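You operate a simulated robot arm through the tools that you are given. There is no shell and no other tool. Be economical: measure what you need, move in short steps, check, and stop when the job is done.

You are at the controls of a simulated robot arm. One attempt, no reset.

JOB
Put the purple stopper from the top of the instrument bench on top of the filter cartridge there and the grey stopper on the top of the shaker tray. Put the beaker from the top of the drying cabinet on top of the yellow tubing reel there. Put the white band beaker on the glassware bench top away on the low bench beside the small reactor. Push the right glass cabinet door shut. Put the white cup labelled "No 20" from the low bench beside the small reactor on the worktop beside the basin and the white cup marked "No 25" on the white notebook. Open the cans door. Do these in any order. Set down upright: beaker, white band beaker, white cup.

Only the result counts: the job must be done as asked and must still hold three seconds after the hand-in. Knocking over, shifting, dropping, spilling or breaking anything else fails it. A push-on lid holds only when it is set on centred and level and pressed home; a screw cap is set on level and turned clockwise until tight.

ROBOT AND FRAMES
A 7-joint arm with a fingered hand on a trunk, on a base that drives. Base frame: it is fixed to the floor where the robot stands at the start and does not move with it; the origin is under the middle of the robot, x ahead of it, y to its left, z up; the surface under the hand at the start is at about z = 0.85. Readings come in m, degrees, newtons and seconds.
With the tool pointing down near the work surface it reaches from about 0.34 to 0.72 m from the robot's upright axis, wherever it stands. Its first joint turns from -69.0 to 172.0 degrees. Places, roughly: beaker [3.5, 1.25, 1.25]; cans door [-1.2, 1.7, 0.4]; filter cartridge [0.5, -0.5, 1]; low bench beside the small reactor [1.7, 6.5, 0.8]; notebook (15x11x2 cm) [2.1, 6.5, 0.8]; right glass cabinet door [3.2, 2.9, 1.3]; stopper [0.5, 0, 0.75]; top of the shaker tray [1, 3.9, 0.9]; tubing reel (8x8x5 cm) [3.6, 1.4, 1.2]; white band beaker [3.5, 2.75, 1]; white cup [2, 6.25, 0.75]; worktop beside the basin [1.7, 2, 0.8]. Payload 3.4 kg.
Tool frame: the origin (TCP) lies between the finger pads and is the grasp point; the fingertips stand 0.025 m ahead of it; z points along the fingers, y is the line along which they close. Largest opening 0.088 m; the body of the gripper starts 0.029 m behind the TCP. The gripper is a hand of 4 fingers: y runs from the thumb to the fingers, the wrist lies at [-0.013, -0.097, -0.162] in the tool frame, and closing takes about 1.5 s.
Orientation is told as [roll, pitch, yaw] about the base's x, y, z axes, in that order, counted from this pose: with the fingers straight down and the wrist toward the robot, the tool's x, y and z point along [0, 1, 0], [1, 0, 0] and [0, 0, -1] of the base frame.

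CONTROLS
- The arm moves only by the tool move_arm. Its argument "increments" is a list of rows, each a list of 2 entries, a list of its own where there are three numbers: the shift along the base's x, y, z in cm, then the turn, a rotation vector about the base's x, y, z in rad. In form: [[[tx, ty, tz], [rx, ry, rz]], ...]. A call has 1 to 8 rows; each row is the pose to reach, as a shift and turn from the pose commanded when the call began. "claw" is the opening in per cent of the stroke, from 0 (shut) to 100 (fully open), set as the call begins (left out, the last holds). A row lasts 0.2 s, in which the tool goes at most 0.05 m and 8.6 degrees; a call with a longer step from one row to the next is refused whole, and so is a gripper value outside its range. Where a pose cannot be reached the arm comes as near as it can. A force on the tool above 40 N (or 10 N above the force at the start of the call, whichever is more), or a blocked arm, ends the call early, and 0.2 s more pass. The fingers move at their own pace (about 0.108 m/s each) and stop on an object; they squeeze with about 28 N. The grip force told is the motor's: it shows also when the fingers shut on nothing. Time passes only in rows, and 0.2 s behind the last, so rows that repeat a pose let the fingers close. It gives the time, the measured TCP pose, the force on the tool (base axes), the opening and the grip force at its end, in the units of the frame above (readings bear some noise), with the torque about the TCP (base axes, N m) and any sound that the robot's microphone picked up.
- Cameras (640 x 400 px; columns grow to the right, rows downward): "scene" is now at [0.1237, -0.0399, 1.336]; the picture's right is [-0.40, -0.91, 0.00], its down [-0.58, 0.26, -0.77] and it looks along [0.70, -0.31, -0.64] (base axes); focal length 269 px, centre (320, 200). "wrist" rides on the gripper at [0.064, -0.083, -0.098] in the tool frame; the picture's right is [-0.62, 0.37, -0.69], its down [-0.71, -0.63, 0.30] and it looks along [-0.32, 0.68, 0.65] (tool axes); focal length 265 px, centre (320, 200). There is no depth. A picture from a camera that has moved, and an enlarged one, comes with that camera's place and axes in the base frame and with its lens. The place of the scene camera against the robot may be out by one fixed shift of up to 0.012 m in any direction.
- capture(camera): a new picture of that camera. No time passes.
- slide_trunk(by): slides the trunk up (or, below 0, down) by that many m; the arm and the scene camera ride with it, the base frame stays. It gives what a move gives, with no picture.
- steer(legs): drives the robot by 1 to 6 legs, each [ahead, left, turn to the left] in m, m and degrees, along the robot's own axes; the way and the turn of a leg run together, so that a leg with both is an arc; at most 1.5 m and 180 degrees a leg. The arm and the cameras ride along, it lands a little off, and it stops where it bumps. It gives what a move gives.
- finger_targets(index, middle, ring, thumb_bend, thumb_turn): sets how far each is bent, from 0 (flat) to 100 (curled in); at 30 the hand is open as for a grip, at 70 the pads meet at the TCP. One left out holds its place. A second passes; each finger stops where it meets its share of the squeeze, and holds until it gets a number again. A gripper value or a shape takes the hand back. It gives what a move gives, with no picture; readings hold the bend of each and the force on the fingers (four entries, about 0 where the hand has none), thumb and palm. thumb_turn goes from beside the hand (0) to across from the fingers (100), as for a grip.
- hand_shape(shape): the hand has 4 fingers and takes this shape, open, in about a second: jaw (thumb against the fingers, like two jaws); tri (thumb and two fingers); tip (a fingertip pinch); poke (one finger out to press); point (the index stretched); flat (the hand flat); cup (the hand cupped); fist (a fist). The gripper value then closes the fingers along that shape, each until it touches; the sizes above hold for jaw. It gives what a move gives, with no picture.
- pan_tilt(pan, tilt): turns the head with the scene camera to pan (to the left, within 86 degrees either way) and tilt (down, from -29 to 69), counted from straight ahead of the robot. It gives what a move gives.
- zoom(camera, box): a new picture of the part [left, top, right, bottom] of that camera's present view, enlarged. No time passes.
- hand_in(): hands the job in; it is judged then, once.

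Go step by step. Nothing tells you exact positions but the pictures and the camera data: compare them with the known pose of the tool, close in by small moves and look again before you grip or let go. The budget is 207 turns and 184 pictures, counting those below and the enlarged ones. Unless the task says otherwise, let go and move clear before handing in.

The tools are called after "Call:" as name(argument=value, ...) on one line, values as JSON. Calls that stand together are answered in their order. move_arm: Moves the arm, as the interface text tells. Its arguments: {"type":"object","properties":{"increments":{"type":"array","items":{"type":"array"}},"claw":{"type":"number"}},"required":["increments"]} The other tools are called the same way: slide_trunk (by) slides the trunk up or down; hand_shape (shape) gives the hand a shape; finger_targets (index, middle, ring, thumb_bend, thumb_turn) moves the fingers one by one; steer (legs) drives the base; pan_tilt (pan, tilt) turns the head that bears the scene camera; capture (camera) takes a picture; zoom (camera, box) takes an enlarged picture of a part of a camera's view; hand_in () hands the job in.

At the start:

```text
time: 0.0
position: [0.547, -0.0268, 1.151]
orientation: [0.0, 0.0, -0.1]
force: [0.2, 0.5, -0.1]
wrist_torque: [0.02, -0.02, -0.02]
finger_gap: 0.0874
grasp_force: 0.1
shape: jaw
bend: [30.0, 30.0, 30.0, 30.0, 98.0]
finger forces: [0.1, 0.1, 0.0, 0.0, 0.1, 0.0]
trunk travel left (down, up): [-0.65, 0.19]
robot x, y, heading: [-0.0, 0.0027, 0.1]
head pan, tilt: [-23.8, 39.7]
```

scene: 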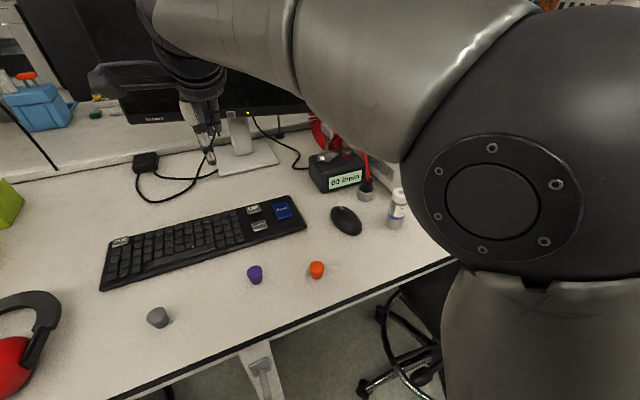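
wrist: 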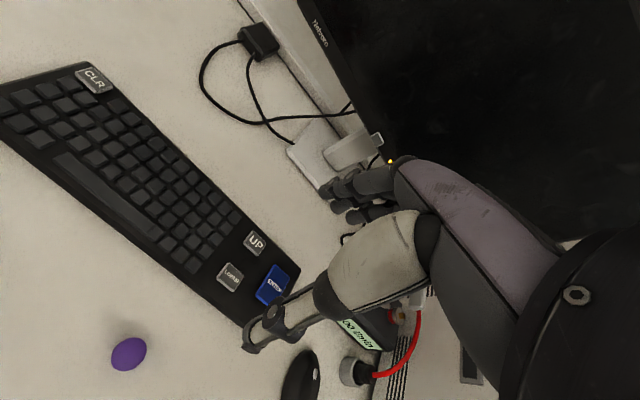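

I see purple, grey and orange stoppers on the bench and a small white cylinder to the right, which may be the filter cartridge. I'll look closer before moving.

Call:
zoom(camera="scene", box=[300, 120, 460, 240])

Call:
zoom(camera="scene", box=[120, 240, 340, 350])

```text
3.33 times, centred on (380, 180) of scene
camera zoom: at [0.1237, -0.0399, 1.336], right [-0.4, -0.91, 0.0], down [-0.58, 0.26, -0.77], along [0.7, -0.31, -0.64], focal length 896 px, centre (120, 267)
```

zoom: 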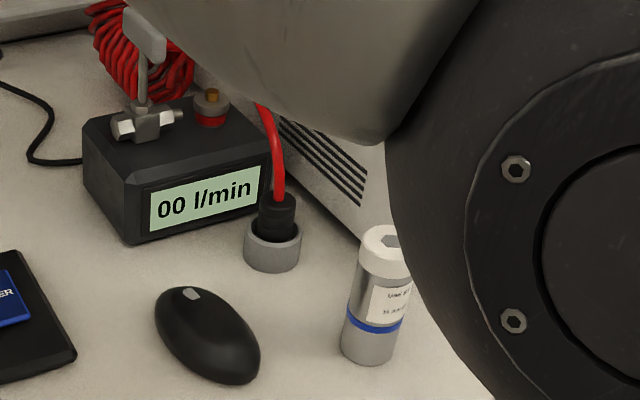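

```text
2.91 times, centred on (230, 295) of scene
camera zoom: at [0.1237, -0.0399, 1.336], right [-0.4, -0.91, 0.0], down [-0.58, 0.26, -0.77], along [0.7, -0.31, -0.64], focal length 782 px, centre (582, -76)
```

zoom: 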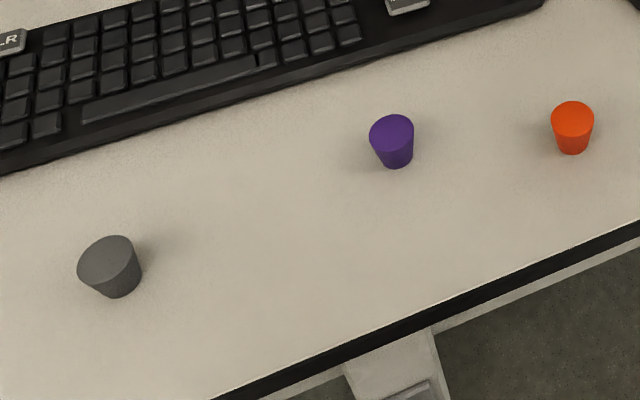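

The purple stopper is near [0.474, -0.045], about 2.6 cm tall, and the filter cartridge is near [0.49, -0.405] with its top at about 0.955. I'll move above the purple stopper.

Call:
move_arm(increments=[[[-2, -0.5, -4], [0, 0, 0]], [[-4, -1, -8], [0, 0, 0]], [[-6, -1.5, -12], [0, 0, 0]], [[-7.3, -1.8, -16], [0, 0, 0]], [[-7.3, -1.8, -20], [0, 0, 0]], [[-7.3, -1.8, -20], [0, 0, 0]]], claw=100)

Call:
capture(camera="wrist")

Call:
capture(camera="scene")

```text
time: 1.4
position: [0.4746, -0.0454, 0.95]
orientation: [0.0, 0.0, 0.0]
force: [0.1, -0.5, -0.8]
wrist_torque: [0.0, -0.01, 0.01]
finger_gap: 0.0876
grasp_force: 0.2
shape: jaw
bend: [30.0, 30.0, 30.0, 30.0, 98.0]
finger forces: [0.0, 0.0, 0.0, 0.1, 0.0, 0.0]
trunk travel left (down, up): [-0.65, 0.19]
robot x, y, heading: [-0.0005, 0.0012, -0.2]
head pan, tilt: [-23.8, 39.7]
```

```text
179 pictures are left
camera wrist: at [0.3908, 0.0191, 1.048], right [0.37, -0.62, 0.69], down [-0.63, -0.71, -0.31], along [0.68, -0.32, -0.65], focal length 265 px, centre (320, 200)
```

wrist: 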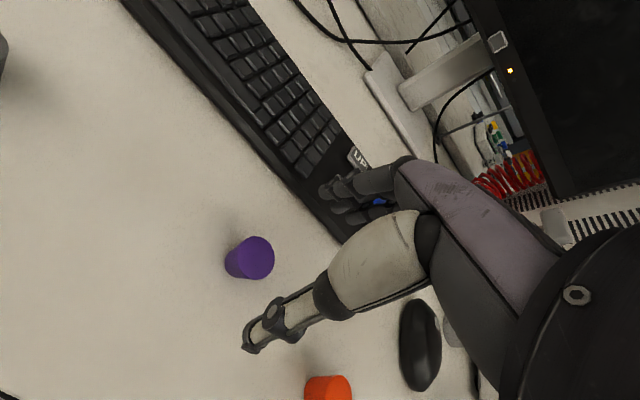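

```text
178 pictures are left
camera scene: at [0.1232, -0.0407, 1.336], right [-0.4, -0.91, 0.0], down [-0.58, 0.26, -0.77], along [0.7, -0.31, -0.64], focal length 269 px, centre (320, 200)
```

scene: 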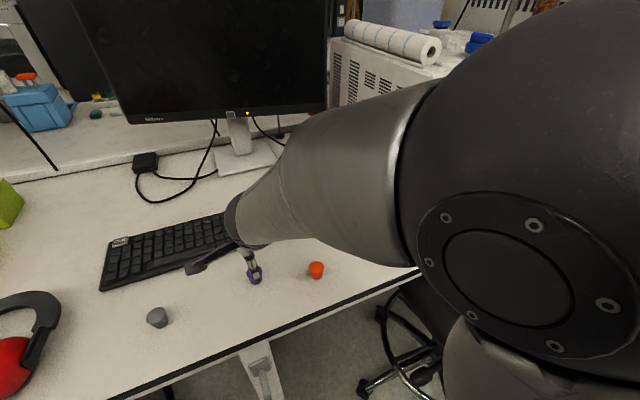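

The wrist view puts the stopper at about [0.480, -0.044], between thumb and fingers. I'll descend and close.

Call:
move_arm(increments=[[[0.4, 0.1, -3.5], [0, 0, 0]], [[0.4, 0.1, -6], [0, 0, 0]], [[0.4, 0.1, -7], [0, 0, 0]], [[0.4, 0.1, -7], [0, 0, 0]]], claw=100)

Call:
capture(camera="wrist")

Call:
zoom(camera="scene", box=[180, 200, 340, 300])

```text
time: 2.4
position: [0.4787, -0.0457, 0.8792]
orientation: [0.0, -0.1, 0.0]
force: [0.0, -0.3, 0.6]
wrist_torque: [0.01, 0.0, 0.01]
finger_gap: 0.0876
grasp_force: 0.2
shape: jaw
bend: [30.0, 30.0, 30.0, 30.0, 98.0]
finger forces: [0.0, 0.1, 0.0, 0.0, 0.0, 0.0]
trunk travel left (down, up): [-0.65, 0.19]
robot x, y, heading: [-0.0003, 0.0002, 0.1]
head pan, tilt: [-23.8, 39.7]
```

```text
177 pictures are left
camera wrist: at [0.395, 0.0204, 0.9778], right [0.37, -0.62, 0.69], down [-0.63, -0.71, -0.3], along [0.68, -0.32, -0.65], focal length 265 px, centre (320, 200)
```

wrist: 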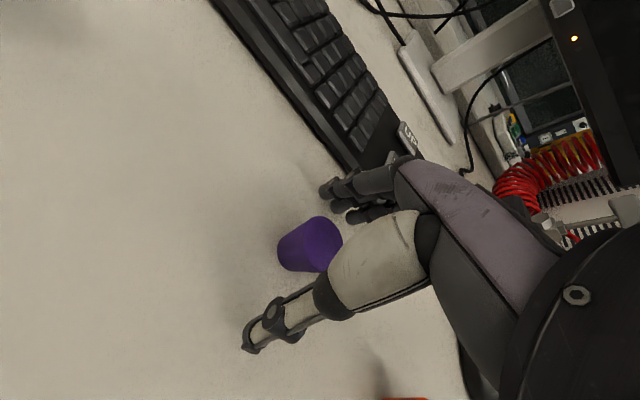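

```text
4.00 times, centred on (260, 250) of scene
camera zoom: at [0.1235, -0.0399, 1.336], right [-0.4, -0.91, 0.0], down [-0.58, 0.26, -0.77], along [0.7, -0.31, -0.64], focal length 1074 px, centre (560, 0)
```

zoom: 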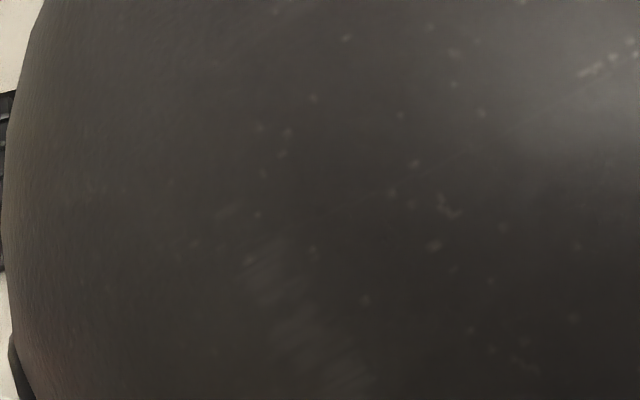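

The stopper sits between the pads, so I'll close on it.

Call:
move_arm(increments=[[[0.3, 0.1, -0.3], [0, 0, 0]], [[0.3, 0.1, -0.3], [0, 0, 0]], [[0.3, 0.1, -0.3], [0, 0, 0]], [[0.3, 0.1, -0.3], [0, 0, 0]], [[0.3, 0.1, -0.3], [0, 0, 0]], [[0.3, 0.1, -0.3], [0, 0, 0]], [[0.3, 0.1, -0.3], [0, 0, 0]], [[0.3, 0.1, -0.3], [0, 0, 0]]], claw=0)

Call:
capture(camera="wrist")

```text
time: 4.2
position: [0.481, -0.0432, 0.8767]
orientation: [0.0, 0.0, 0.0]
force: [-0.7, -0.3, 0.6]
wrist_torque: [0.03, 0.0, 0.0]
finger_gap: 0.0171
grasp_force: 28.2
shape: jaw
bend: [73.0, 59.0, 67.0, 76.0, 100.0]
finger forces: [13.7, 10.3, 0.0, 0.0, 23.8, 0.0]
trunk travel left (down, up): [-0.65, 0.19]
robot x, y, heading: [-0.0005, -0.0054, 0.1]
head pan, tilt: [-23.8, 39.7]
```

```text
175 pictures are left
camera wrist: at [0.3982, 0.0215, 0.9749], right [0.37, -0.62, 0.69], down [-0.63, -0.71, -0.3], along [0.68, -0.32, -0.65], focal length 265 px, centre (320, 200)
```

wrist: 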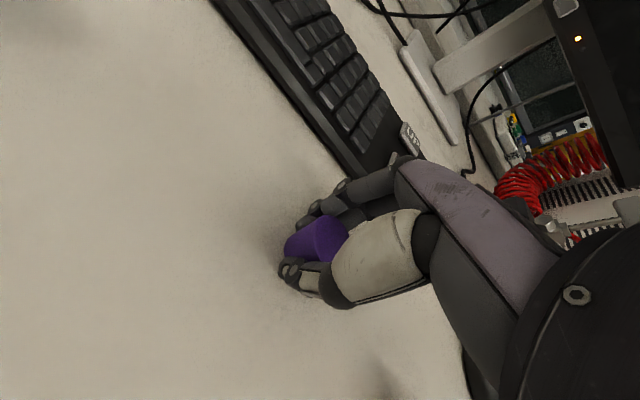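

Gripped. I'll lift straight up and check.

Call:
move_arm(increments=[[[0, 0, 3], [0, 0, 0]], [[0, 0, 7], [0, 0, 0]], [[0, 0, 12], [0, 0, 0]], [[0, 0, 17], [0, 0, 0]], [[0, 0, 20], [0, 0, 0]]], claw=0)

Call:
capture(camera="wrist")

```text
time: 5.4
position: [0.4837, -0.0422, 1.08]
orientation: [0.1, 0.0, -0.1]
force: [0.4, -0.2, -0.2]
wrist_torque: [-0.02, 0.01, -0.01]
finger_gap: 0.0168
grasp_force: 28.2
shape: jaw
bend: [73.0, 59.0, 67.0, 76.0, 100.0]
finger forces: [14.2, 11.0, 0.0, 0.0, 23.6, 0.0]
trunk travel left (down, up): [-0.65, 0.19]
robot x, y, heading: [0.0012, 0.0023, 0.2]
head pan, tilt: [-23.8, 39.7]
```

```text
174 pictures are left
camera wrist: at [0.3991, 0.0218, 1.1781], right [0.37, -0.62, 0.69], down [-0.63, -0.71, -0.31], along [0.68, -0.32, -0.65], focal length 265 px, centre (320, 200)
```

wrist: 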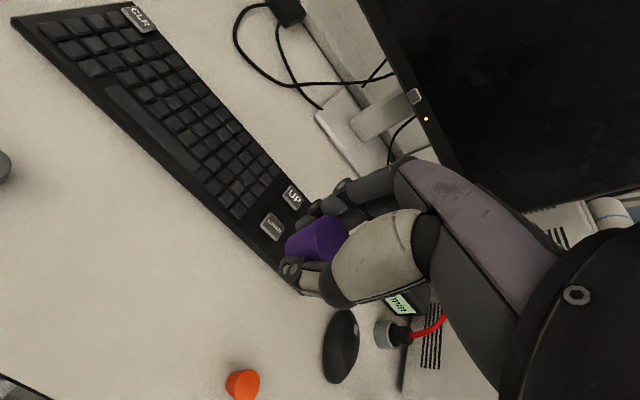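

Held firmly. I'll move sideways toward the filter cartridge.

Call:
move_arm(increments=[[[0, -4, 0], [0, 0, 0]], [[0, -8, 0], [0, 0, 0]], [[0, -12, 0], [0, 0, 0]], [[0, -16, 0], [0, 0, 0]], [[0, -20, 0], [0, 0, 0]], [[0, -24, 0], [0, 0, 0]], [[0, -26, 0], [0, 0, 0]], [[0, -26, 0], [0, 0, 0]]])

Call:
capture(camera="wrist")

Call:
capture(camera="scene")

```text
time: 7.2
position: [0.481, -0.302, 1.0781]
orientation: [0.0, -0.1, 0.0]
force: [1.6, 0.0, -1.0]
wrist_torque: [0.03, -0.03, 0.0]
finger_gap: 0.017
grasp_force: 28.2
shape: jaw
bend: [73.0, 59.0, 67.0, 76.0, 100.0]
finger forces: [14.5, 11.2, 0.1, 0.0, 23.5, 0.0]
trunk travel left (down, up): [-0.65, 0.19]
robot x, y, heading: [0.0027, 0.0022, 0.3]
head pan, tilt: [-23.8, 39.7]
```

```text
173 pictures are left
camera wrist: at [0.3975, -0.2378, 1.1751], right [0.37, -0.62, 0.69], down [-0.63, -0.71, -0.3], along [0.68, -0.32, -0.65], focal length 265 px, centre (320, 200)
```

wrist: 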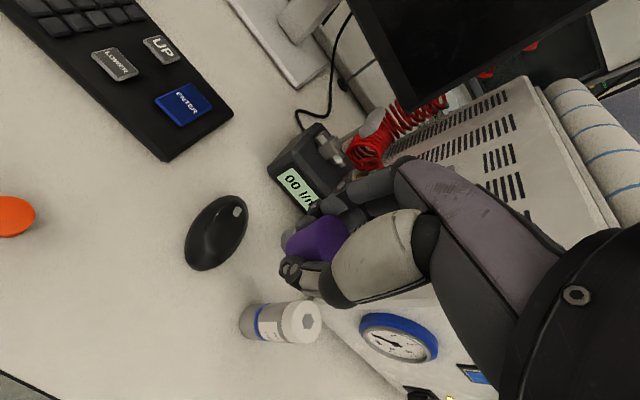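

```text
172 pictures are left
camera scene: at [0.1237, -0.0398, 1.336], right [-0.4, -0.91, 0.0], down [-0.58, 0.26, -0.77], along [0.7, -0.31, -0.64], focal length 269 px, centre (320, 200)
```

scene: 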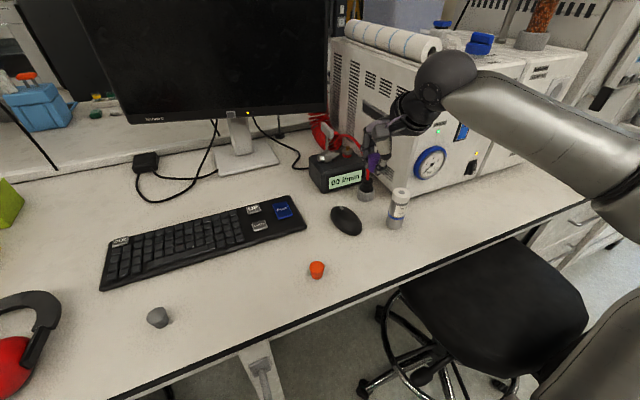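

The cartridge is at about [0.500, -0.403] with its top near 0.952. I'll go above it and take a close look.

Call:
move_arm(increments=[[[0.9, -4, 0], [0, 0, 0]], [[1.8, -8, 0], [0, 0, 0]], [[1.8, -10, -3], [0, 0, 0]], [[1.8, -10, -6], [0, 0, 0]], [[1.8, -10, -6], [0, 0, 0]]])

Call:
capture(camera="wrist")

Call:
zoom(camera="scene", box=[320, 110, 480, 240])

```text
time: 8.4
position: [0.4988, -0.4029, 1.0169]
orientation: [0.0, 0.0, -0.1]
force: [0.5, 0.3, -0.3]
wrist_torque: [-0.04, 0.0, 0.0]
finger_gap: 0.0169
grasp_force: 28.1
shape: jaw
bend: [73.0, 59.0, 67.0, 76.0, 100.0]
finger forces: [14.5, 11.3, 0.1, 0.0, 23.5, 0.0]
trunk travel left (down, up): [-0.65, 0.19]
robot x, y, heading: [0.0032, -0.0005, -0.1]
head pan, tilt: [-23.8, 39.7]
```

```text
171 pictures are left
camera wrist: at [0.4154, -0.3382, 1.1147], right [0.37, -0.62, 0.69], down [-0.63, -0.71, -0.3], along [0.68, -0.32, -0.65], focal length 265 px, centre (320, 200)
```

wrist: 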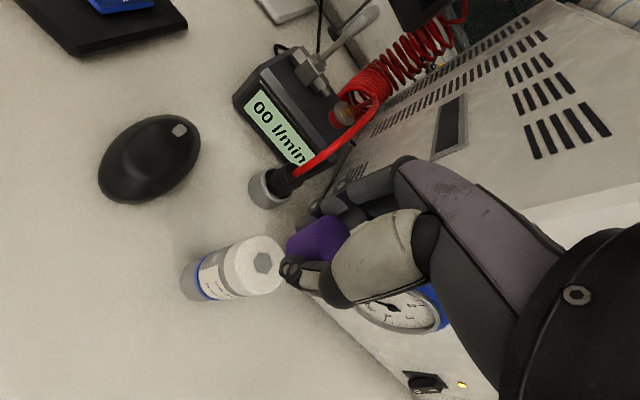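

```text
3.08 times, centred on (400, 175) of scene
camera zoom: at [0.1236, -0.04, 1.336], right [-0.4, -0.91, 0.0], down [-0.58, 0.26, -0.77], along [0.7, -0.31, -0.64], focal length 827 px, centre (74, 277)
```

zoom: 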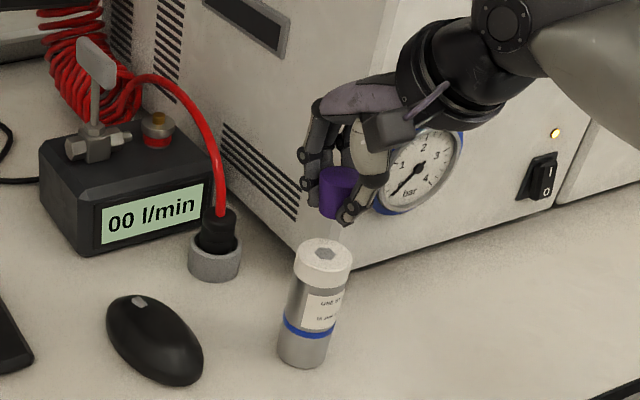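

Stopper and cartridge are aligned within a few mm. I'll lower to near contact.

Call:
move_arm(increments=[[[0.1, -0.2, -1.5], [0, 0, 0]], [[0.1, -0.2, -3], [0, 0, 0]], [[0.1, -0.2, -3.2], [0, 0, 0]], [[0.1, -0.2, -3.2], [0, 0, 0]]])

Call:
capture(camera="wrist")

Call:
zoom(camera="scene", box=[360, 140, 440, 240])

```text
time: 9.4
position: [0.5003, -0.4056, 0.9836]
orientation: [0.0, 0.1, -0.1]
force: [-0.4, -0.3, -0.1]
wrist_torque: [0.01, -0.02, -0.01]
finger_gap: 0.0167
grasp_force: 28.2
shape: jaw
bend: [73.0, 59.0, 67.0, 76.0, 100.0]
finger forces: [14.4, 11.3, 0.0, 0.1, 23.5, 0.0]
trunk travel left (down, up): [-0.65, 0.19]
robot x, y, heading: [0.0033, 0.0014, -0.2]
head pan, tilt: [-23.8, 39.7]
```

```text
169 pictures are left
camera wrist: at [0.4163, -0.3402, 1.0828], right [0.37, -0.62, 0.69], down [-0.63, -0.71, -0.3], along [0.68, -0.32, -0.65], focal length 265 px, centre (320, 200)
```

wrist: 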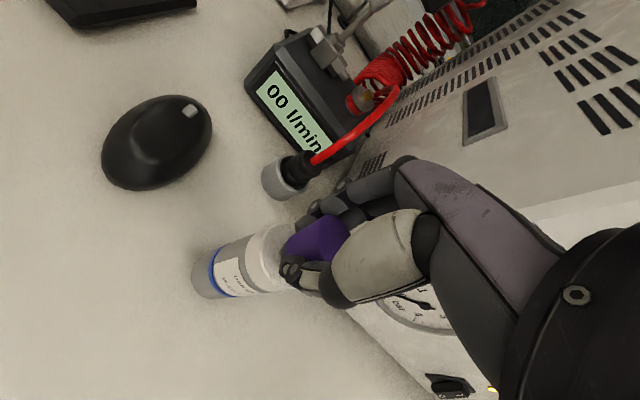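

```text
4.00 times, centred on (400, 190) of scene
camera zoom: at [0.1237, -0.04, 1.336], right [-0.4, -0.91, 0.0], down [-0.58, 0.26, -0.77], along [0.7, -0.31, -0.64], focal length 1074 px, centre (0, 240)
```

zoom: 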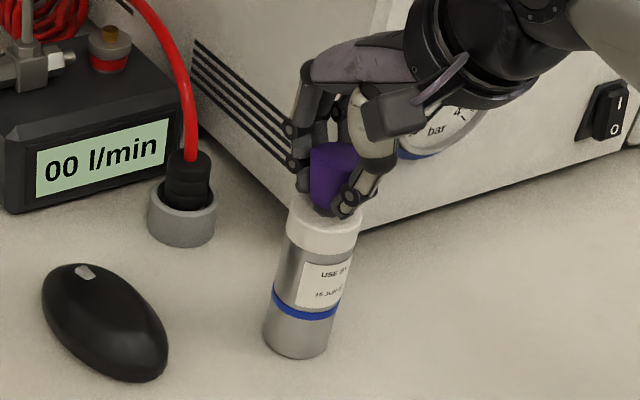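

Aligned in both views. I'll ease down to contact.

Call:
move_arm(increments=[[[0, 0, -0.15], [0, 0, 0]], [[0, 0, -0.3], [0, 0, 0]], [[0, 0, -0.45], [0, 0, 0]]])

Call:
zoom(camera="scene", box=[370, 150, 430, 225])

```text
time: 10.2
position: [0.5001, -0.4058, 0.9815]
orientation: [-0.1, -0.1, 0.1]
force: [1.4, 0.7, -1.2]
wrist_torque: [-0.01, 0.03, 0.01]
finger_gap: 0.0168
grasp_force: 28.4
shape: jaw
bend: [73.0, 59.0, 67.0, 76.0, 100.0]
finger forces: [14.5, 11.5, 0.1, 0.0, 23.4, 0.0]
trunk travel left (down, up): [-0.65, 0.19]
robot x, y, heading: [0.0001, 0.0012, -0.0]
head pan, tilt: [-23.8, 39.7]
```

```text
5.33 times, centred on (400, 188) of scene
camera zoom: at [0.1237, -0.04, 1.336], right [-0.4, -0.91, 0.0], down [-0.58, 0.26, -0.77], along [0.7, -0.31, -0.64], focal length 1433 px, centre (-107, 267)
```

zoom: 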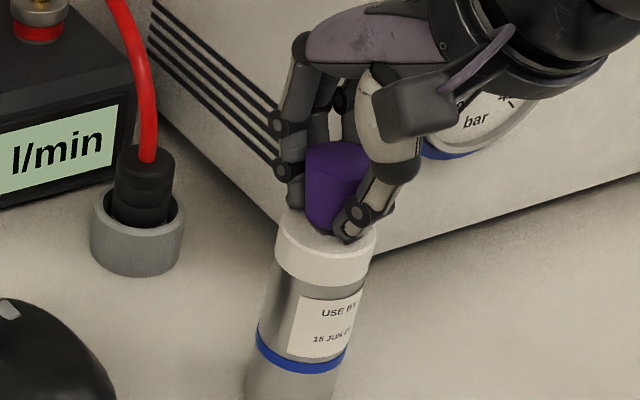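

Not clearly in contact yet; I'll continue down in tiny steps.

Call:
move_arm(increments=[[[0, 0, -0.15], [0, 0, 0]], [[0, 0, -0.3], [0, 0, 0]], [[0, 0, -0.3], [0, 0, 0]]])

```text
time: 11.0
position: [0.5001, -0.4052, 0.9811]
orientation: [-0.1, -0.3, 0.1]
force: [2.6, -2.6, 11.7]
wrist_torque: [-0.04, -0.25, -0.02]
finger_gap: 0.0174
grasp_force: 28.0
shape: jaw
bend: [73.0, 58.0, 67.0, 76.0, 100.0]
finger forces: [21.4, 16.4, 0.1, 0.0, 23.8, 0.1]
trunk travel left (down, up): [-0.65, 0.19]
robot x, y, heading: [-0.0043, -0.0014, 0.1]
head pan, tilt: [-23.8, 39.7]
```

Contact is felt at 12 N. I'll ease off 3 mm and open a little.

Call:
move_arm(increments=[[[0, 0, 0.25], [0, 0, 0]], [[0, 0, 0.25], [0, 0, 0]]])

Call:
move_arm(increments=[[[0, 0, 0], [0, 0, 0]], [[0, 0, 0], [0, 0, 0]], [[0, 0, 0], [0, 0, 0]], [[0, 0, 0], [0, 0, 0]]], claw=60)

Call:
zoom(camera="scene", box=[370, 150, 430, 225])

Call:
capture(camera="wrist")

```text
time: 11.6
position: [0.5, -0.4046, 0.9808]
orientation: [-0.1, 0.0, 0.0]
force: [1.2, 1.1, 5.6]
wrist_torque: [0.04, -0.07, -0.01]
finger_gap: 0.0174
grasp_force: 28.1
shape: jaw
bend: [73.0, 58.0, 67.0, 76.0, 100.0]
finger forces: [18.0, 13.9, 0.0, 0.0, 23.9, 0.0]
trunk travel left (down, up): [-0.65, 0.19]
robot x, y, heading: [0.0024, -0.0023, -0.0]
head pan, tilt: [-23.8, 39.7]
```

```text
time: 12.6
position: [0.5008, -0.4051, 0.9796]
orientation: [0.0, -0.1, -0.1]
force: [-0.3, -0.4, -0.2]
wrist_torque: [0.01, -0.03, -0.02]
finger_gap: 0.0527
grasp_force: 0.0
shape: jaw
bend: [29.0, 41.0, 37.0, 65.0, 100.0]
finger forces: [0.0, 0.0, 0.1, 0.0, 0.0, 0.0]
trunk travel left (down, up): [-0.65, 0.19]
robot x, y, heading: [0.0026, 0.0017, 0.2]
head pan, tilt: [-23.8, 39.7]
```

```text
5.33 times, centred on (400, 188) of scene
camera zoom: at [0.1237, -0.04, 1.336], right [-0.4, -0.91, 0.0], down [-0.58, 0.26, -0.77], along [0.7, -0.31, -0.64], focal length 1433 px, centre (-107, 267)
```

zoom: 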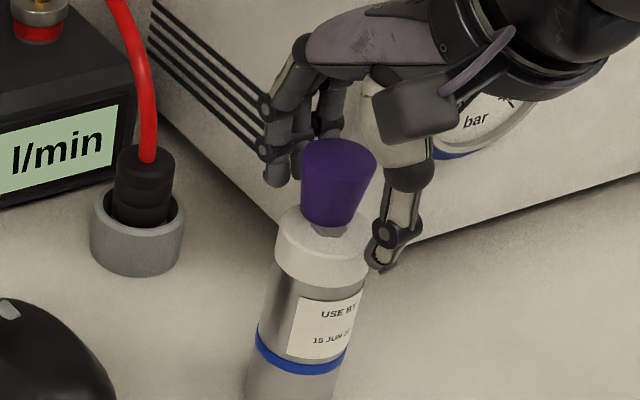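

```text
165 pictures are left
camera wrist: at [0.417, -0.341, 1.0787], right [0.37, -0.62, 0.69], down [-0.63, -0.71, -0.3], along [0.68, -0.32, -0.65], focal length 265 px, centre (320, 200)
```

wrist: 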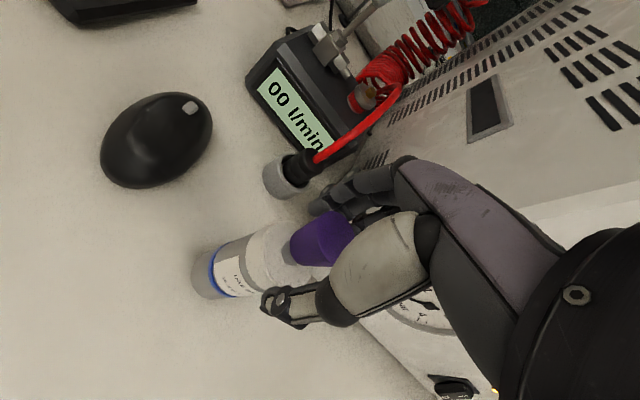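

The stopper stands on the cartridge, a few mm off centre but well supported. I'll open fully and rise clear.

Call:
move_arm(increments=[[[0, 0, 0], [0, 0, 0]], [[0, 0, 0], [0, 0, 0]], [[0, 0, 2], [0, 0, 0]], [[0, 0, 5], [0, 0, 0]], [[0, 0, 9], [0, 0, 0]], [[0, 0, 13], [0, 0, 0]]], claw=90)

Call:
zoom(camera="scene", box=[350, 130, 450, 230])

```text
time: 14.0
position: [0.5007, -0.4032, 1.1104]
orientation: [0.0, 0.0, 0.0]
force: [0.0, 0.1, -0.4]
wrist_torque: [0.01, 0.04, 0.01]
finger_gap: 0.0793
grasp_force: 0.2
shape: jaw
bend: [29.0, 32.0, 30.0, 33.0, 98.0]
finger forces: [0.1, 0.1, 0.0, 0.0, 0.0, 0.0]
trunk travel left (down, up): [-0.65, 0.19]
robot x, y, heading: [-0.0017, -0.002, -0.2]
head pan, tilt: [-23.8, 39.7]
```

```text
4.00 times, centred on (400, 180) of scene
camera zoom: at [0.1235, -0.0387, 1.336], right [-0.4, -0.91, 0.0], down [-0.58, 0.26, -0.77], along [0.7, -0.31, -0.64], focal length 1074 px, centre (0, 280)
```

zoom: 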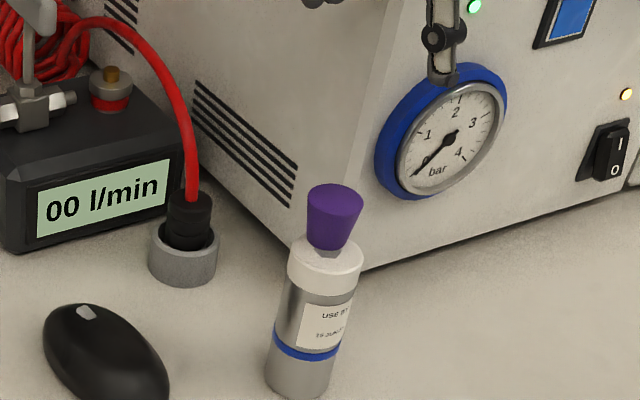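

Purple is done. Next is the grey stopper near [0.459, 0.135].

Call:
move_arm(increments=[[[-0.5, 4.5, 0], [0, 0, 0]], [[-1, 9, 0], [0, 0, 0]], [[-1.5, 13.5, 0], [0, 0, 0]], [[-2, 18, 0], [0, 0, 0]], [[-2.5, 22.5, 0], [0, 0, 0]], [[-3, 27, 0], [0, 0, 0]], [[-3.5, 31.5, 0], [0, 0, 0]], [[-4, 36, 0], [0, 0, 0]]], claw=100)

Call:
move_arm(increments=[[[0, 4.5, 0], [0, 0, 0]], [[0, 9, 0], [0, 0, 0]], [[0, 13.5, 0], [0, 0, 0]], [[0, 17.5, 0], [0, 0, 0]], [[0, 17.5, -4], [0, 0, 0]], [[0, 17.5, -8], [0, 0, 0]], [[0, 17.5, -12], [0, 0, 0]], [[0, 17.5, -14], [0, 0, 0]]], claw=100)

Call:
capture(camera="wrist")

```text
time: 15.8
position: [0.4584, -0.042, 1.1115]
orientation: [-0.1, 0.0, 0.1]
force: [-0.5, -0.2, -0.6]
wrist_torque: [0.02, 0.01, 0.02]
finger_gap: 0.0874
grasp_force: 0.1
shape: jaw
bend: [30.0, 30.0, 30.0, 30.0, 98.0]
finger forces: [0.1, 0.0, 0.0, 0.0, 0.0, 0.0]
trunk travel left (down, up): [-0.65, 0.19]
robot x, y, heading: [0.0014, -0.0016, 0.3]
head pan, tilt: [-23.8, 39.7]
```

```text
time: 17.6
position: [0.4609, 0.132, 0.9786]
orientation: [1.6, -0.5, -0.2]
force: [0.6, 0.2, -0.3]
wrist_torque: [-0.01, 0.0, 0.02]
finger_gap: 0.0878
grasp_force: 0.0
shape: jaw
bend: [30.0, 30.0, 30.0, 30.0, 98.0]
finger forces: [0.1, 0.0, 0.0, 0.1, 0.0, 0.0]
trunk travel left (down, up): [-0.65, 0.19]
robot x, y, heading: [-0.0005, 0.0004, -0.1]
head pan, tilt: [-23.8, 39.7]
```

```text
163 pictures are left
camera wrist: at [0.3765, 0.1934, 1.0786], right [0.36, -0.64, 0.68], down [-0.63, -0.7, -0.33], along [0.69, -0.31, -0.66], focal length 265 px, centre (320, 200)
```

wrist: 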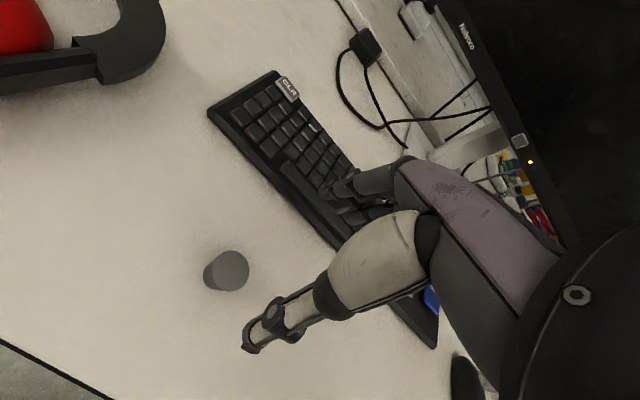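

Grey is at about [0.463, 0.1355]. I'll descend onto it.

Call:
move_arm(increments=[[[0.2, 0.2, -3], [0, 0, 0]], [[0.2, 0.2, -6], [0, 0, 0]], [[0.2, 0.2, -8], [0, 0, 0]], [[0.2, 0.2, -9.2], [0, 0, 0]], [[0.2, 0.2, -9.2], [0, 0, 0]], [[0.2, 0.2, -9.2], [0, 0, 0]]], claw=100)

Call:
capture(camera="wrist")

```text
time: 19.2
position: [0.474, 0.1285, 0.9057]
orientation: [3.9, -1.1, -1.8]
force: [-0.1, -0.2, -0.3]
wrist_torque: [0.02, 0.01, 0.0]
finger_gap: 0.0878
grasp_force: 0.0
shape: jaw
bend: [30.0, 30.0, 30.0, 30.0, 98.0]
finger forces: [0.0, 0.0, 0.0, 0.0, 0.1, 0.1]
trunk travel left (down, up): [-0.65, 0.19]
robot x, y, heading: [0.0016, 0.0017, 0.1]
head pan, tilt: [-23.8, 39.7]
stopped in row 6: the arm was blocked; the commanded pose is now the measured one
```

```text
162 pictures are left
camera wrist: at [0.3909, 0.1884, 1.0066], right [0.33, -0.68, 0.66], down [-0.65, -0.67, -0.36], along [0.69, -0.3, -0.66], focal length 265 px, centre (320, 200)
```

wrist: 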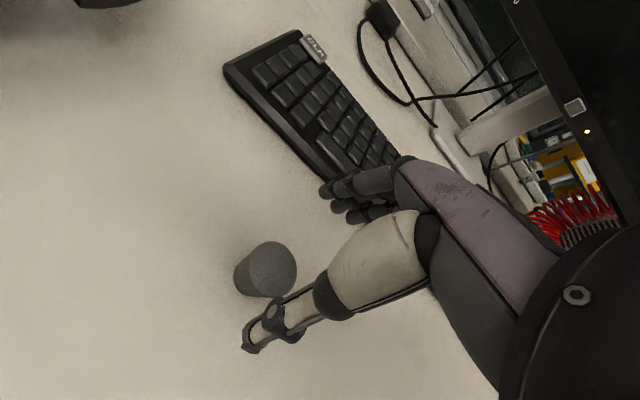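

The arm hit a limit here in this orientation. I'll rise, level the hand and yaw it to the left so the wrist faces the robot.

Call:
move_arm(increments=[[[0, 0, 3], [0, 0, 0]], [[-0.5, 0.3, 6], [-0.035, 0.01, 0.08]], [[-1.1, 0.7, 9], [-0.068, 0.019, 0.16]], [[-1.1, 0.7, 9], [-0.068, 0.019, 0.28]], [[-1.1, 0.7, 9], [-0.068, 0.019, 0.33]], [[-1.1, 0.7, 9], [-0.068, 0.019, 0.33]]], claw=100)

Call:
move_arm(increments=[[[0, 0, -3], [0, 0, 0]], [[0, 0, -6], [0, 0, 0]], [[0, 0, -6], [0, 0, 0]]], claw=100)

Call:
capture(camera="wrist")

```text
time: 20.6
position: [0.4639, 0.1381, 0.9927]
orientation: [-0.2, 0.7, 17.3]
force: [0.0, -0.5, -0.1]
wrist_torque: [0.0, 0.02, 0.01]
finger_gap: 0.0876
grasp_force: 0.0
shape: jaw
bend: [30.0, 30.0, 30.0, 30.0, 98.0]
finger forces: [0.0, 0.0, 0.0, 0.0, 0.0, 0.1]
trunk travel left (down, up): [-0.65, 0.19]
robot x, y, heading: [0.0019, -0.0016, -0.1]
head pan, tilt: [-23.8, 39.7]
```

```text
time: 21.4
position: [0.4642, 0.1368, 0.9341]
orientation: [-0.1, 0.7, 17.3]
force: [0.4, 0.0, 0.2]
wrist_torque: [0.01, 0.01, 0.01]
finger_gap: 0.0878
grasp_force: 0.0
shape: jaw
bend: [30.0, 30.0, 30.0, 30.0, 98.0]
finger forces: [0.1, 0.1, 0.0, 0.1, 0.0, 0.1]
trunk travel left (down, up): [-0.65, 0.19]
robot x, y, heading: [0.0026, -0.0002, -0.1]
head pan, tilt: [-23.8, 39.7]
```

```text
161 pictures are left
camera wrist: at [0.3664, 0.1742, 1.0325], right [0.54, -0.48, 0.69], down [-0.39, -0.87, -0.3], along [0.74, -0.11, -0.66], focal length 265 px, centre (320, 200)
```

wrist: 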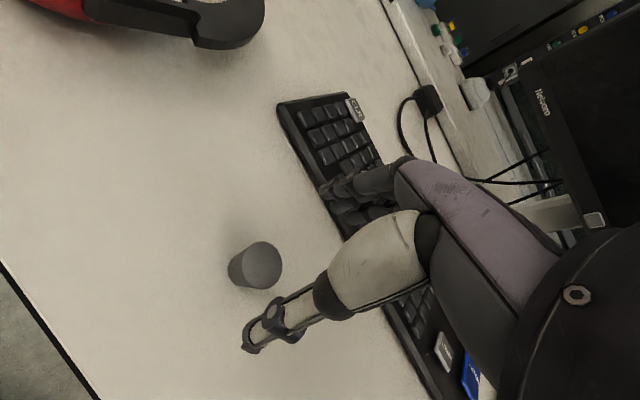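

The orientation is good now. I'll descend and check.

Call:
move_arm(increments=[[[-0.2, 0, -2], [0, 0, 0]], [[-0.2, 0, -4], [0, 0, 0]], [[-0.2, 0, -5.7], [0, 0, 0]], [[-0.2, 0, -5.7], [0, 0, 0]]], claw=100)

Call:
capture(camera="wrist")

```text
time: 22.4
position: [0.4698, 0.1351, 0.8986]
orientation: [2.6, -1.1, 16.1]
force: [1.0, -0.4, 0.6]
wrist_torque: [0.0, 0.0, 0.01]
finger_gap: 0.0879
grasp_force: 0.1
shape: jaw
bend: [30.0, 30.0, 30.0, 30.0, 98.0]
finger forces: [0.2, 0.0, 0.0, 0.1, 0.1, 0.0]
trunk travel left (down, up): [-0.65, 0.19]
robot x, y, heading: [-0.0047, 0.0005, -0.0]
head pan, tilt: [-23.8, 39.7]
```

```text
160 pictures are left
camera wrist: at [0.3718, 0.1688, 0.998], right [0.52, -0.53, 0.67], down [-0.41, -0.84, -0.35], along [0.75, -0.09, -0.65], focal length 265 px, centre (320, 200)
```

wrist: 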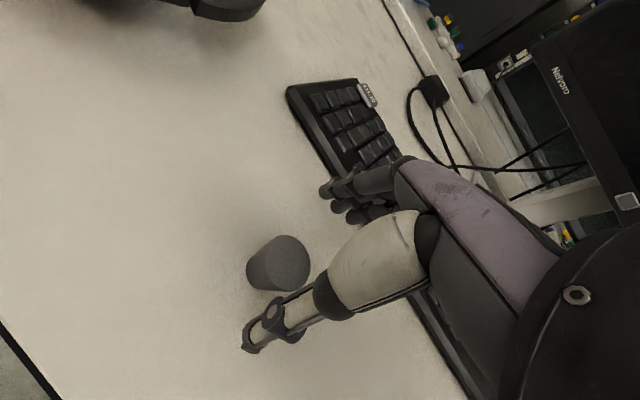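

Still at a limit when low. I'll raise the arm and lower the trunk to give the arm an easier posture.

Call:
move_arm(increments=[[[0, 0, 4], [-0.02, 0.01, 0]], [[-0.5, 0, 8], [-0.045, 0.02, 0]], [[-0.8, 0, 12], [-0.045, 0.02, 0.02]], [[-0.8, 0, 14], [-0.045, 0.02, 0.02]], [[-0.8, 0, 14], [-0.045, 0.02, 0.02]]], claw=100)

Call:
slide_trunk(by=-0.1)

Call:
capture(camera="wrist")

```text
time: 23.6
position: [0.4544, 0.136, 1.0159]
orientation: [-2.3, 2.5, 18.5]
force: [0.3, -0.2, 0.0]
wrist_torque: [0.0, 0.01, 0.01]
finger_gap: 0.0874
grasp_force: 0.1
shape: jaw
bend: [30.0, 30.0, 30.0, 30.0, 98.0]
finger forces: [0.1, 0.1, 0.0, 0.0, 0.0, 0.0]
trunk travel left (down, up): [-0.65, 0.19]
robot x, y, heading: [0.0025, 0.0019, 0.1]
head pan, tilt: [-23.8, 39.7]
```

```text
time: 24.9
position: [0.4518, 0.1362, 0.9161]
orientation: [-2.3, 2.5, 18.4]
force: [0.5, 0.5, 0.0]
wrist_torque: [0.01, 0.02, -0.02]
finger_gap: 0.0877
grasp_force: 0.1
shape: jaw
bend: [30.0, 30.0, 30.0, 30.0, 98.0]
finger forces: [0.0, 0.0, 0.0, 0.0, 0.1, 0.1]
trunk travel left (down, up): [-0.55, 0.29]
robot x, y, heading: [-0.0009, -0.0014, 0.0]
head pan, tilt: [-23.8, 39.7]
```

```text
159 pictures are left
camera wrist: at [0.3559, 0.176, 1.0147], right [0.57, -0.44, 0.7], down [-0.38, -0.89, -0.25], along [0.73, -0.13, -0.67], focal length 265 px, centre (320, 200)
```

wrist: 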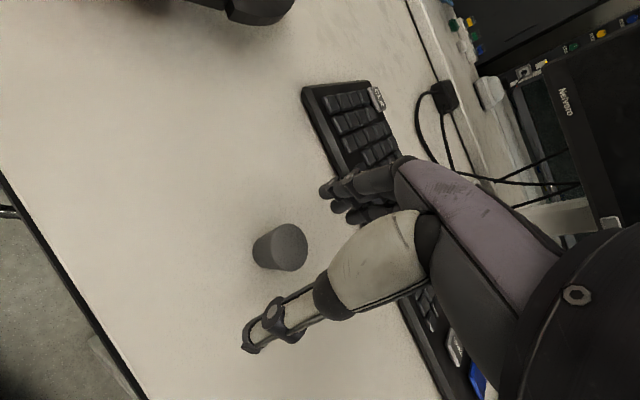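

Call:
move_arm(increments=[[[0.9, 0, 0], [0.052, -0.029, 0]], [[0.9, 0, -2], [0.052, -0.029, 0]], [[0.9, 0, -3.9], [0.052, -0.029, 0]], [[0.9, 0, -3.9], [0.052, -0.029, 0]]], claw=100)

Call:
capture(camera="wrist")

```text
time: 25.9
position: [0.4618, 0.1358, 0.8759]
orientation: [0.0, 0.1, 18.4]
force: [0.0, 0.5, -0.1]
wrist_torque: [0.02, 0.01, -0.04]
finger_gap: 0.0876
grasp_force: 0.1
shape: jaw
bend: [30.0, 30.0, 30.0, 30.0, 98.0]
finger forces: [0.1, 0.1, 0.0, 0.1, 0.0, 0.1]
trunk travel left (down, up): [-0.55, 0.29]
robot x, y, heading: [-0.0002, -0.003, -0.2]
head pan, tilt: [-23.8, 39.7]
```

```text
158 pictures are left
camera wrist: at [0.362, 0.1713, 0.9748], right [0.55, -0.47, 0.69], down [-0.37, -0.88, -0.3], along [0.75, -0.09, -0.65], focal length 265 px, centre (320, 200)
```

wrist: 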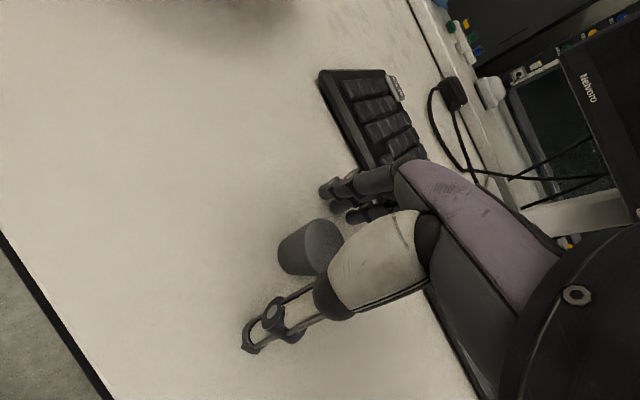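

Same view as the purple grasp. I'll close and lift.

Call:
move_arm(increments=[[[0.1, 0, 0], [0, 0, 0]], [[0.1, 0, 0], [0, 0, 0]], [[0.1, 0, 0], [0, 0, 0]], [[0.1, 0, 0], [0, 0, 0]], [[0.1, 0, 0], [0, 0, 0]], [[0.1, 0, 0], [0, 0, 0]], [[0.1, 0, 0], [0, 0, 0]], [[0.1, 0, 0], [0, 0, 0]]], claw=0)

Call:
move_arm(increments=[[[0, 0, 4], [0, 0, 0]], [[0, 0, 9], [0, 0, 0]], [[0, 0, 14], [0, 0, 0]], [[0, 0, 19], [0, 0, 0]], [[0, 0, 24], [0, 0, 0]], [[-3, 0, 26], [0, 0, 0]]], claw=0)

Call:
capture(camera="wrist")

Call:
pan_tilt(pan=80, tilt=20)

Call:
capture(camera="scene")

```text
time: 27.7
position: [0.4632, 0.1371, 0.8757]
orientation: [-0.1, 0.0, 18.4]
force: [-0.3, 0.0, 0.1]
wrist_torque: [-0.03, -0.02, 0.01]
finger_gap: 0.0178
grasp_force: 27.7
shape: jaw
bend: [73.0, 59.0, 66.0, 76.0, 100.0]
finger forces: [15.2, 8.8, 0.0, 0.0, 23.8, 0.0]
trunk travel left (down, up): [-0.55, 0.29]
robot x, y, heading: [0.0004, 0.0006, 0.1]
head pan, tilt: [-23.8, 39.7]
```

```text
time: 29.1
position: [0.4341, 0.1371, 1.1367]
orientation: [0.0, 0.1, 18.5]
force: [-0.1, 0.4, 0.3]
wrist_torque: [0.01, 0.0, 0.03]
finger_gap: 0.0175
grasp_force: 28.3
shape: jaw
bend: [73.0, 59.0, 66.0, 76.0, 100.0]
finger forces: [15.4, 9.7, 0.0, 0.1, 23.8, 0.0]
trunk travel left (down, up): [-0.55, 0.29]
robot x, y, heading: [0.0002, 0.0006, -0.1]
head pan, tilt: [-23.8, 39.7]
```

```text
157 pictures are left
camera wrist: at [0.3344, 0.1717, 1.2344], right [0.55, -0.47, 0.69], down [-0.37, -0.88, -0.3], along [0.75, -0.09, -0.66], focal length 265 px, centre (320, 200)
```

wrist: 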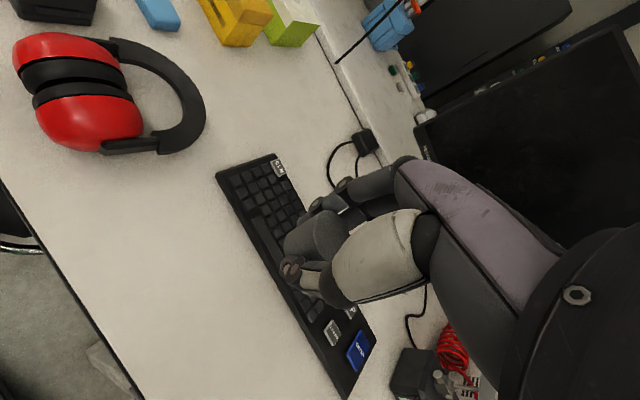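

```text
time: 30.9
position: [0.4355, 0.1395, 1.1324]
orientation: [0.1, 0.5, 18.6]
force: [0.7, -0.6, -1.2]
wrist_torque: [-0.02, -0.02, 0.04]
finger_gap: 0.0176
grasp_force: 28.0
shape: jaw
bend: [73.0, 59.0, 66.0, 76.0, 100.0]
finger forces: [15.5, 9.9, 0.1, 0.0, 23.8, 0.0]
trunk travel left (down, up): [-0.55, 0.29]
robot x, y, heading: [0.0001, 0.0023, -0.2]
head pan, tilt: [80.0, 20.0]
```

```text
156 pictures are left
camera scene: at [0.1343, 0.0237, 1.2682], right [0.31, -0.95, 0.0], down [-0.31, -0.1, -0.94], along [0.9, 0.3, -0.33], focal length 269 px, centre (320, 200)
```

scene: 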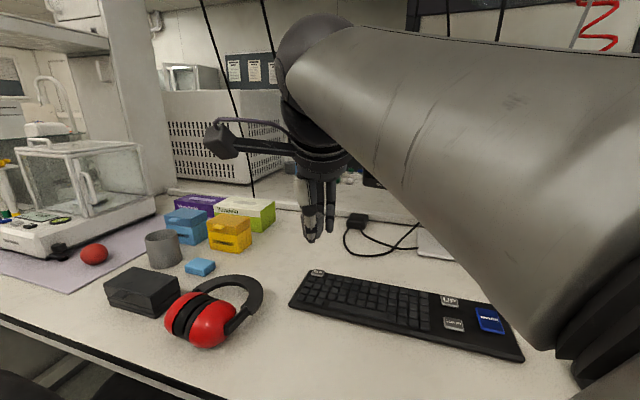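

The grey stopper is held. I'll take a fresh look left to plan the drive.

Call:
capture(camera="scene")

```text
155 pictures are left
camera scene: at [0.1343, 0.0237, 1.2682], right [0.31, -0.95, 0.0], down [-0.31, -0.1, -0.94], along [0.9, 0.3, -0.33], focal length 269 px, centre (320, 200)
```

scene: 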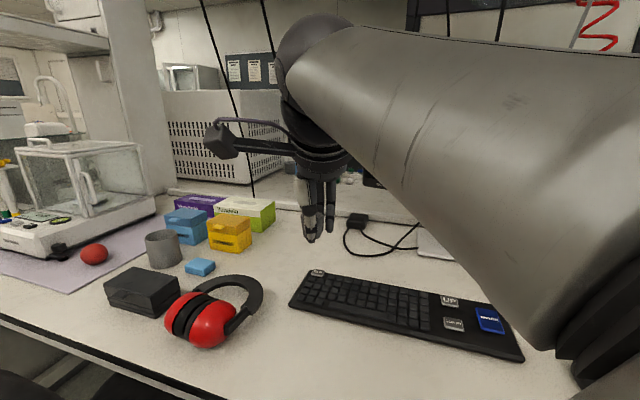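

Call:
pan_tilt(pan=80, tilt=20)

Call:
capture(camera="scene")

```text
time: 31.5
position: [0.4363, 0.137, 1.1342]
orientation: [-0.1, 0.4, 18.4]
force: [-0.4, 0.5, -0.3]
wrist_torque: [-0.02, -0.03, 0.0]
finger_gap: 0.0178
grasp_force: 27.6
shape: jaw
bend: [73.0, 59.0, 66.0, 76.0, 100.0]
finger forces: [15.5, 9.8, 0.1, 0.0, 23.9, 0.0]
trunk travel left (down, up): [-0.55, 0.29]
robot x, y, heading: [-0.0001, 0.0004, -0.2]
head pan, tilt: [80.0, 20.0]
```

```text
154 pictures are left
camera scene: at [0.1342, 0.0241, 1.2685], right [0.32, -0.95, 0.0], down [-0.31, -0.1, -0.95], along [0.9, 0.3, -0.33], focal length 269 px, centre (320, 200)
```

scene: 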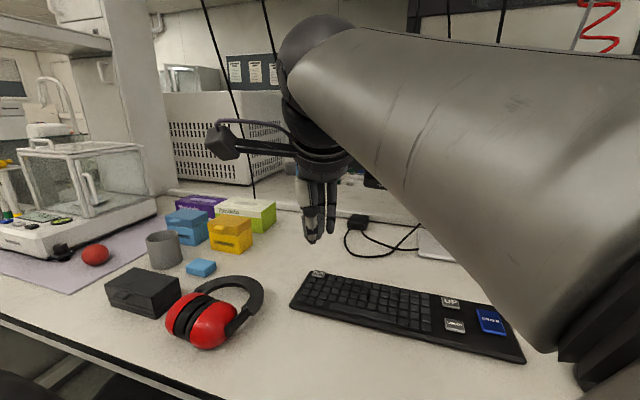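

The head seems stopped by the arm on that side. I'll back away from the bench, turn left and look around.

Call:
steer(legs=[[-0.4, 0, 0], [0, 0, 90]])

Call:
pan_tilt(pan=0, tilt=15)

Call:
capture(camera="scene")

```text
time: 37.9
position: [-0.5399, 0.4373, 1.1329]
orientation: [-0.1, 0.6, 107.9]
force: [0.1, -0.5, -1.2]
wrist_torque: [-0.03, 0.0, -0.04]
finger_gap: 0.0173
grasp_force: 28.6
shape: jaw
bend: [73.0, 59.0, 66.0, 76.0, 100.0]
finger forces: [15.5, 9.6, 0.0, 0.0, 23.5, 0.1]
trunk travel left (down, up): [-0.55, 0.29]
robot x, y, heading: [-0.4036, -0.0025, 89.6]
head pan, tilt: [80.0, 20.0]
```

```text
time: 39.4
position: [-0.5389, 0.437, 1.1341]
orientation: [0.0, 0.4, 107.9]
force: [-0.7, -0.7, -0.7]
wrist_torque: [0.03, -0.01, 0.02]
finger_gap: 0.0176
grasp_force: 27.9
shape: jaw
bend: [73.0, 59.0, 66.0, 76.0, 100.0]
finger forces: [15.5, 9.6, 0.0, 0.0, 23.3, 0.1]
trunk travel left (down, up): [-0.55, 0.29]
robot x, y, heading: [-0.4034, 0.0028, 89.2]
head pan, tilt: [0.0, 15.0]
```

```text
153 pictures are left
camera scene: at [-0.4081, 0.1385, 1.2751], right [1.0, -0.01, 0.0], down [0.0, -0.26, -0.97], along [0.01, 0.97, -0.26], focal length 269 px, centre (320, 200)
```

scene: 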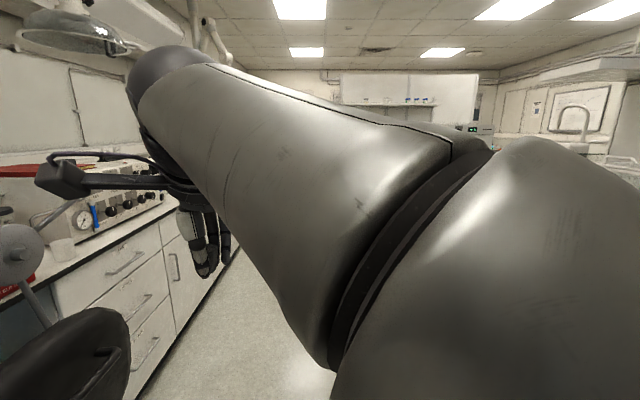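

The arm blocks the view, so I'll swing it to the robot's right to clear the camera.

Call:
move_arm(increments=[[[4.5, 0, 0], [0, 0, -0.05]], [[9, 0, 0], [0, 0, -0.12]], [[13.5, 0, 0], [0, 0, -0.2]], [[18, 0, 0], [0, 0, -0.3]], [[22.5, 0, 0], [0, 0, -0.4]], [[27, 0, 0], [0, 0, -0.5]], [[31.5, -1, 0], [0, 0, -0.6]], [[36, -3, 0], [0, 0, -0.7]]])

Call:
move_arm(increments=[[[4.5, -1, 0], [0, 0, -0.1]], [[9, -3, 0], [0, 0, -0.2]], [[13.5, -5, 0], [0, 0, -0.3]], [[16, -7, 0], [0, 0, -0.3]]])

Call:
capture(camera="scene")

```text
time: 41.2
position: [-0.1772, 0.4067, 1.1334]
orientation: [0.0, 0.6, 67.7]
force: [0.1, 1.0, 0.2]
wrist_torque: [0.03, 0.01, 0.0]
finger_gap: 0.0177
grasp_force: 28.3
shape: jaw
bend: [73.0, 59.0, 66.0, 76.0, 100.0]
finger forces: [15.7, 9.9, 0.0, 0.0, 23.4, 0.0]
trunk travel left (down, up): [-0.55, 0.29]
robot x, y, heading: [-0.4074, 0.0001, 89.6]
head pan, tilt: [0.0, 15.0]
```

```text
time: 42.2
position: [-0.0145, 0.3661, 1.1324]
orientation: [0.0, 0.4, 50.6]
force: [-0.4, -0.4, 0.4]
wrist_torque: [0.02, 0.02, 0.02]
finger_gap: 0.0176
grasp_force: 27.6
shape: jaw
bend: [73.0, 59.0, 66.0, 76.0, 100.0]
finger forces: [16.0, 9.9, 0.1, 0.1, 23.2, 0.1]
out of reach, approached as far as the arm can: row 3, 4
trunk travel left (down, up): [-0.55, 0.29]
robot x, y, heading: [-0.4034, 0.0028, 89.7]
head pan, tilt: [0.0, 15.0]
```

```text
152 pictures are left
camera scene: at [-0.4072, 0.1382, 1.2751], right [1.0, -0.01, 0.0], down [0.0, -0.26, -0.97], along [0.01, 0.97, -0.26], focal length 269 px, centre (320, 200)
```

scene: 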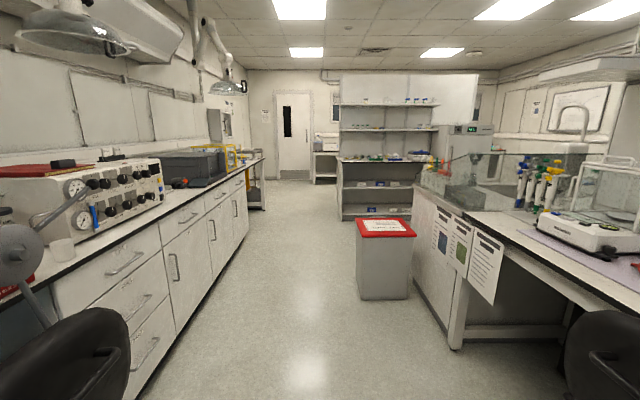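

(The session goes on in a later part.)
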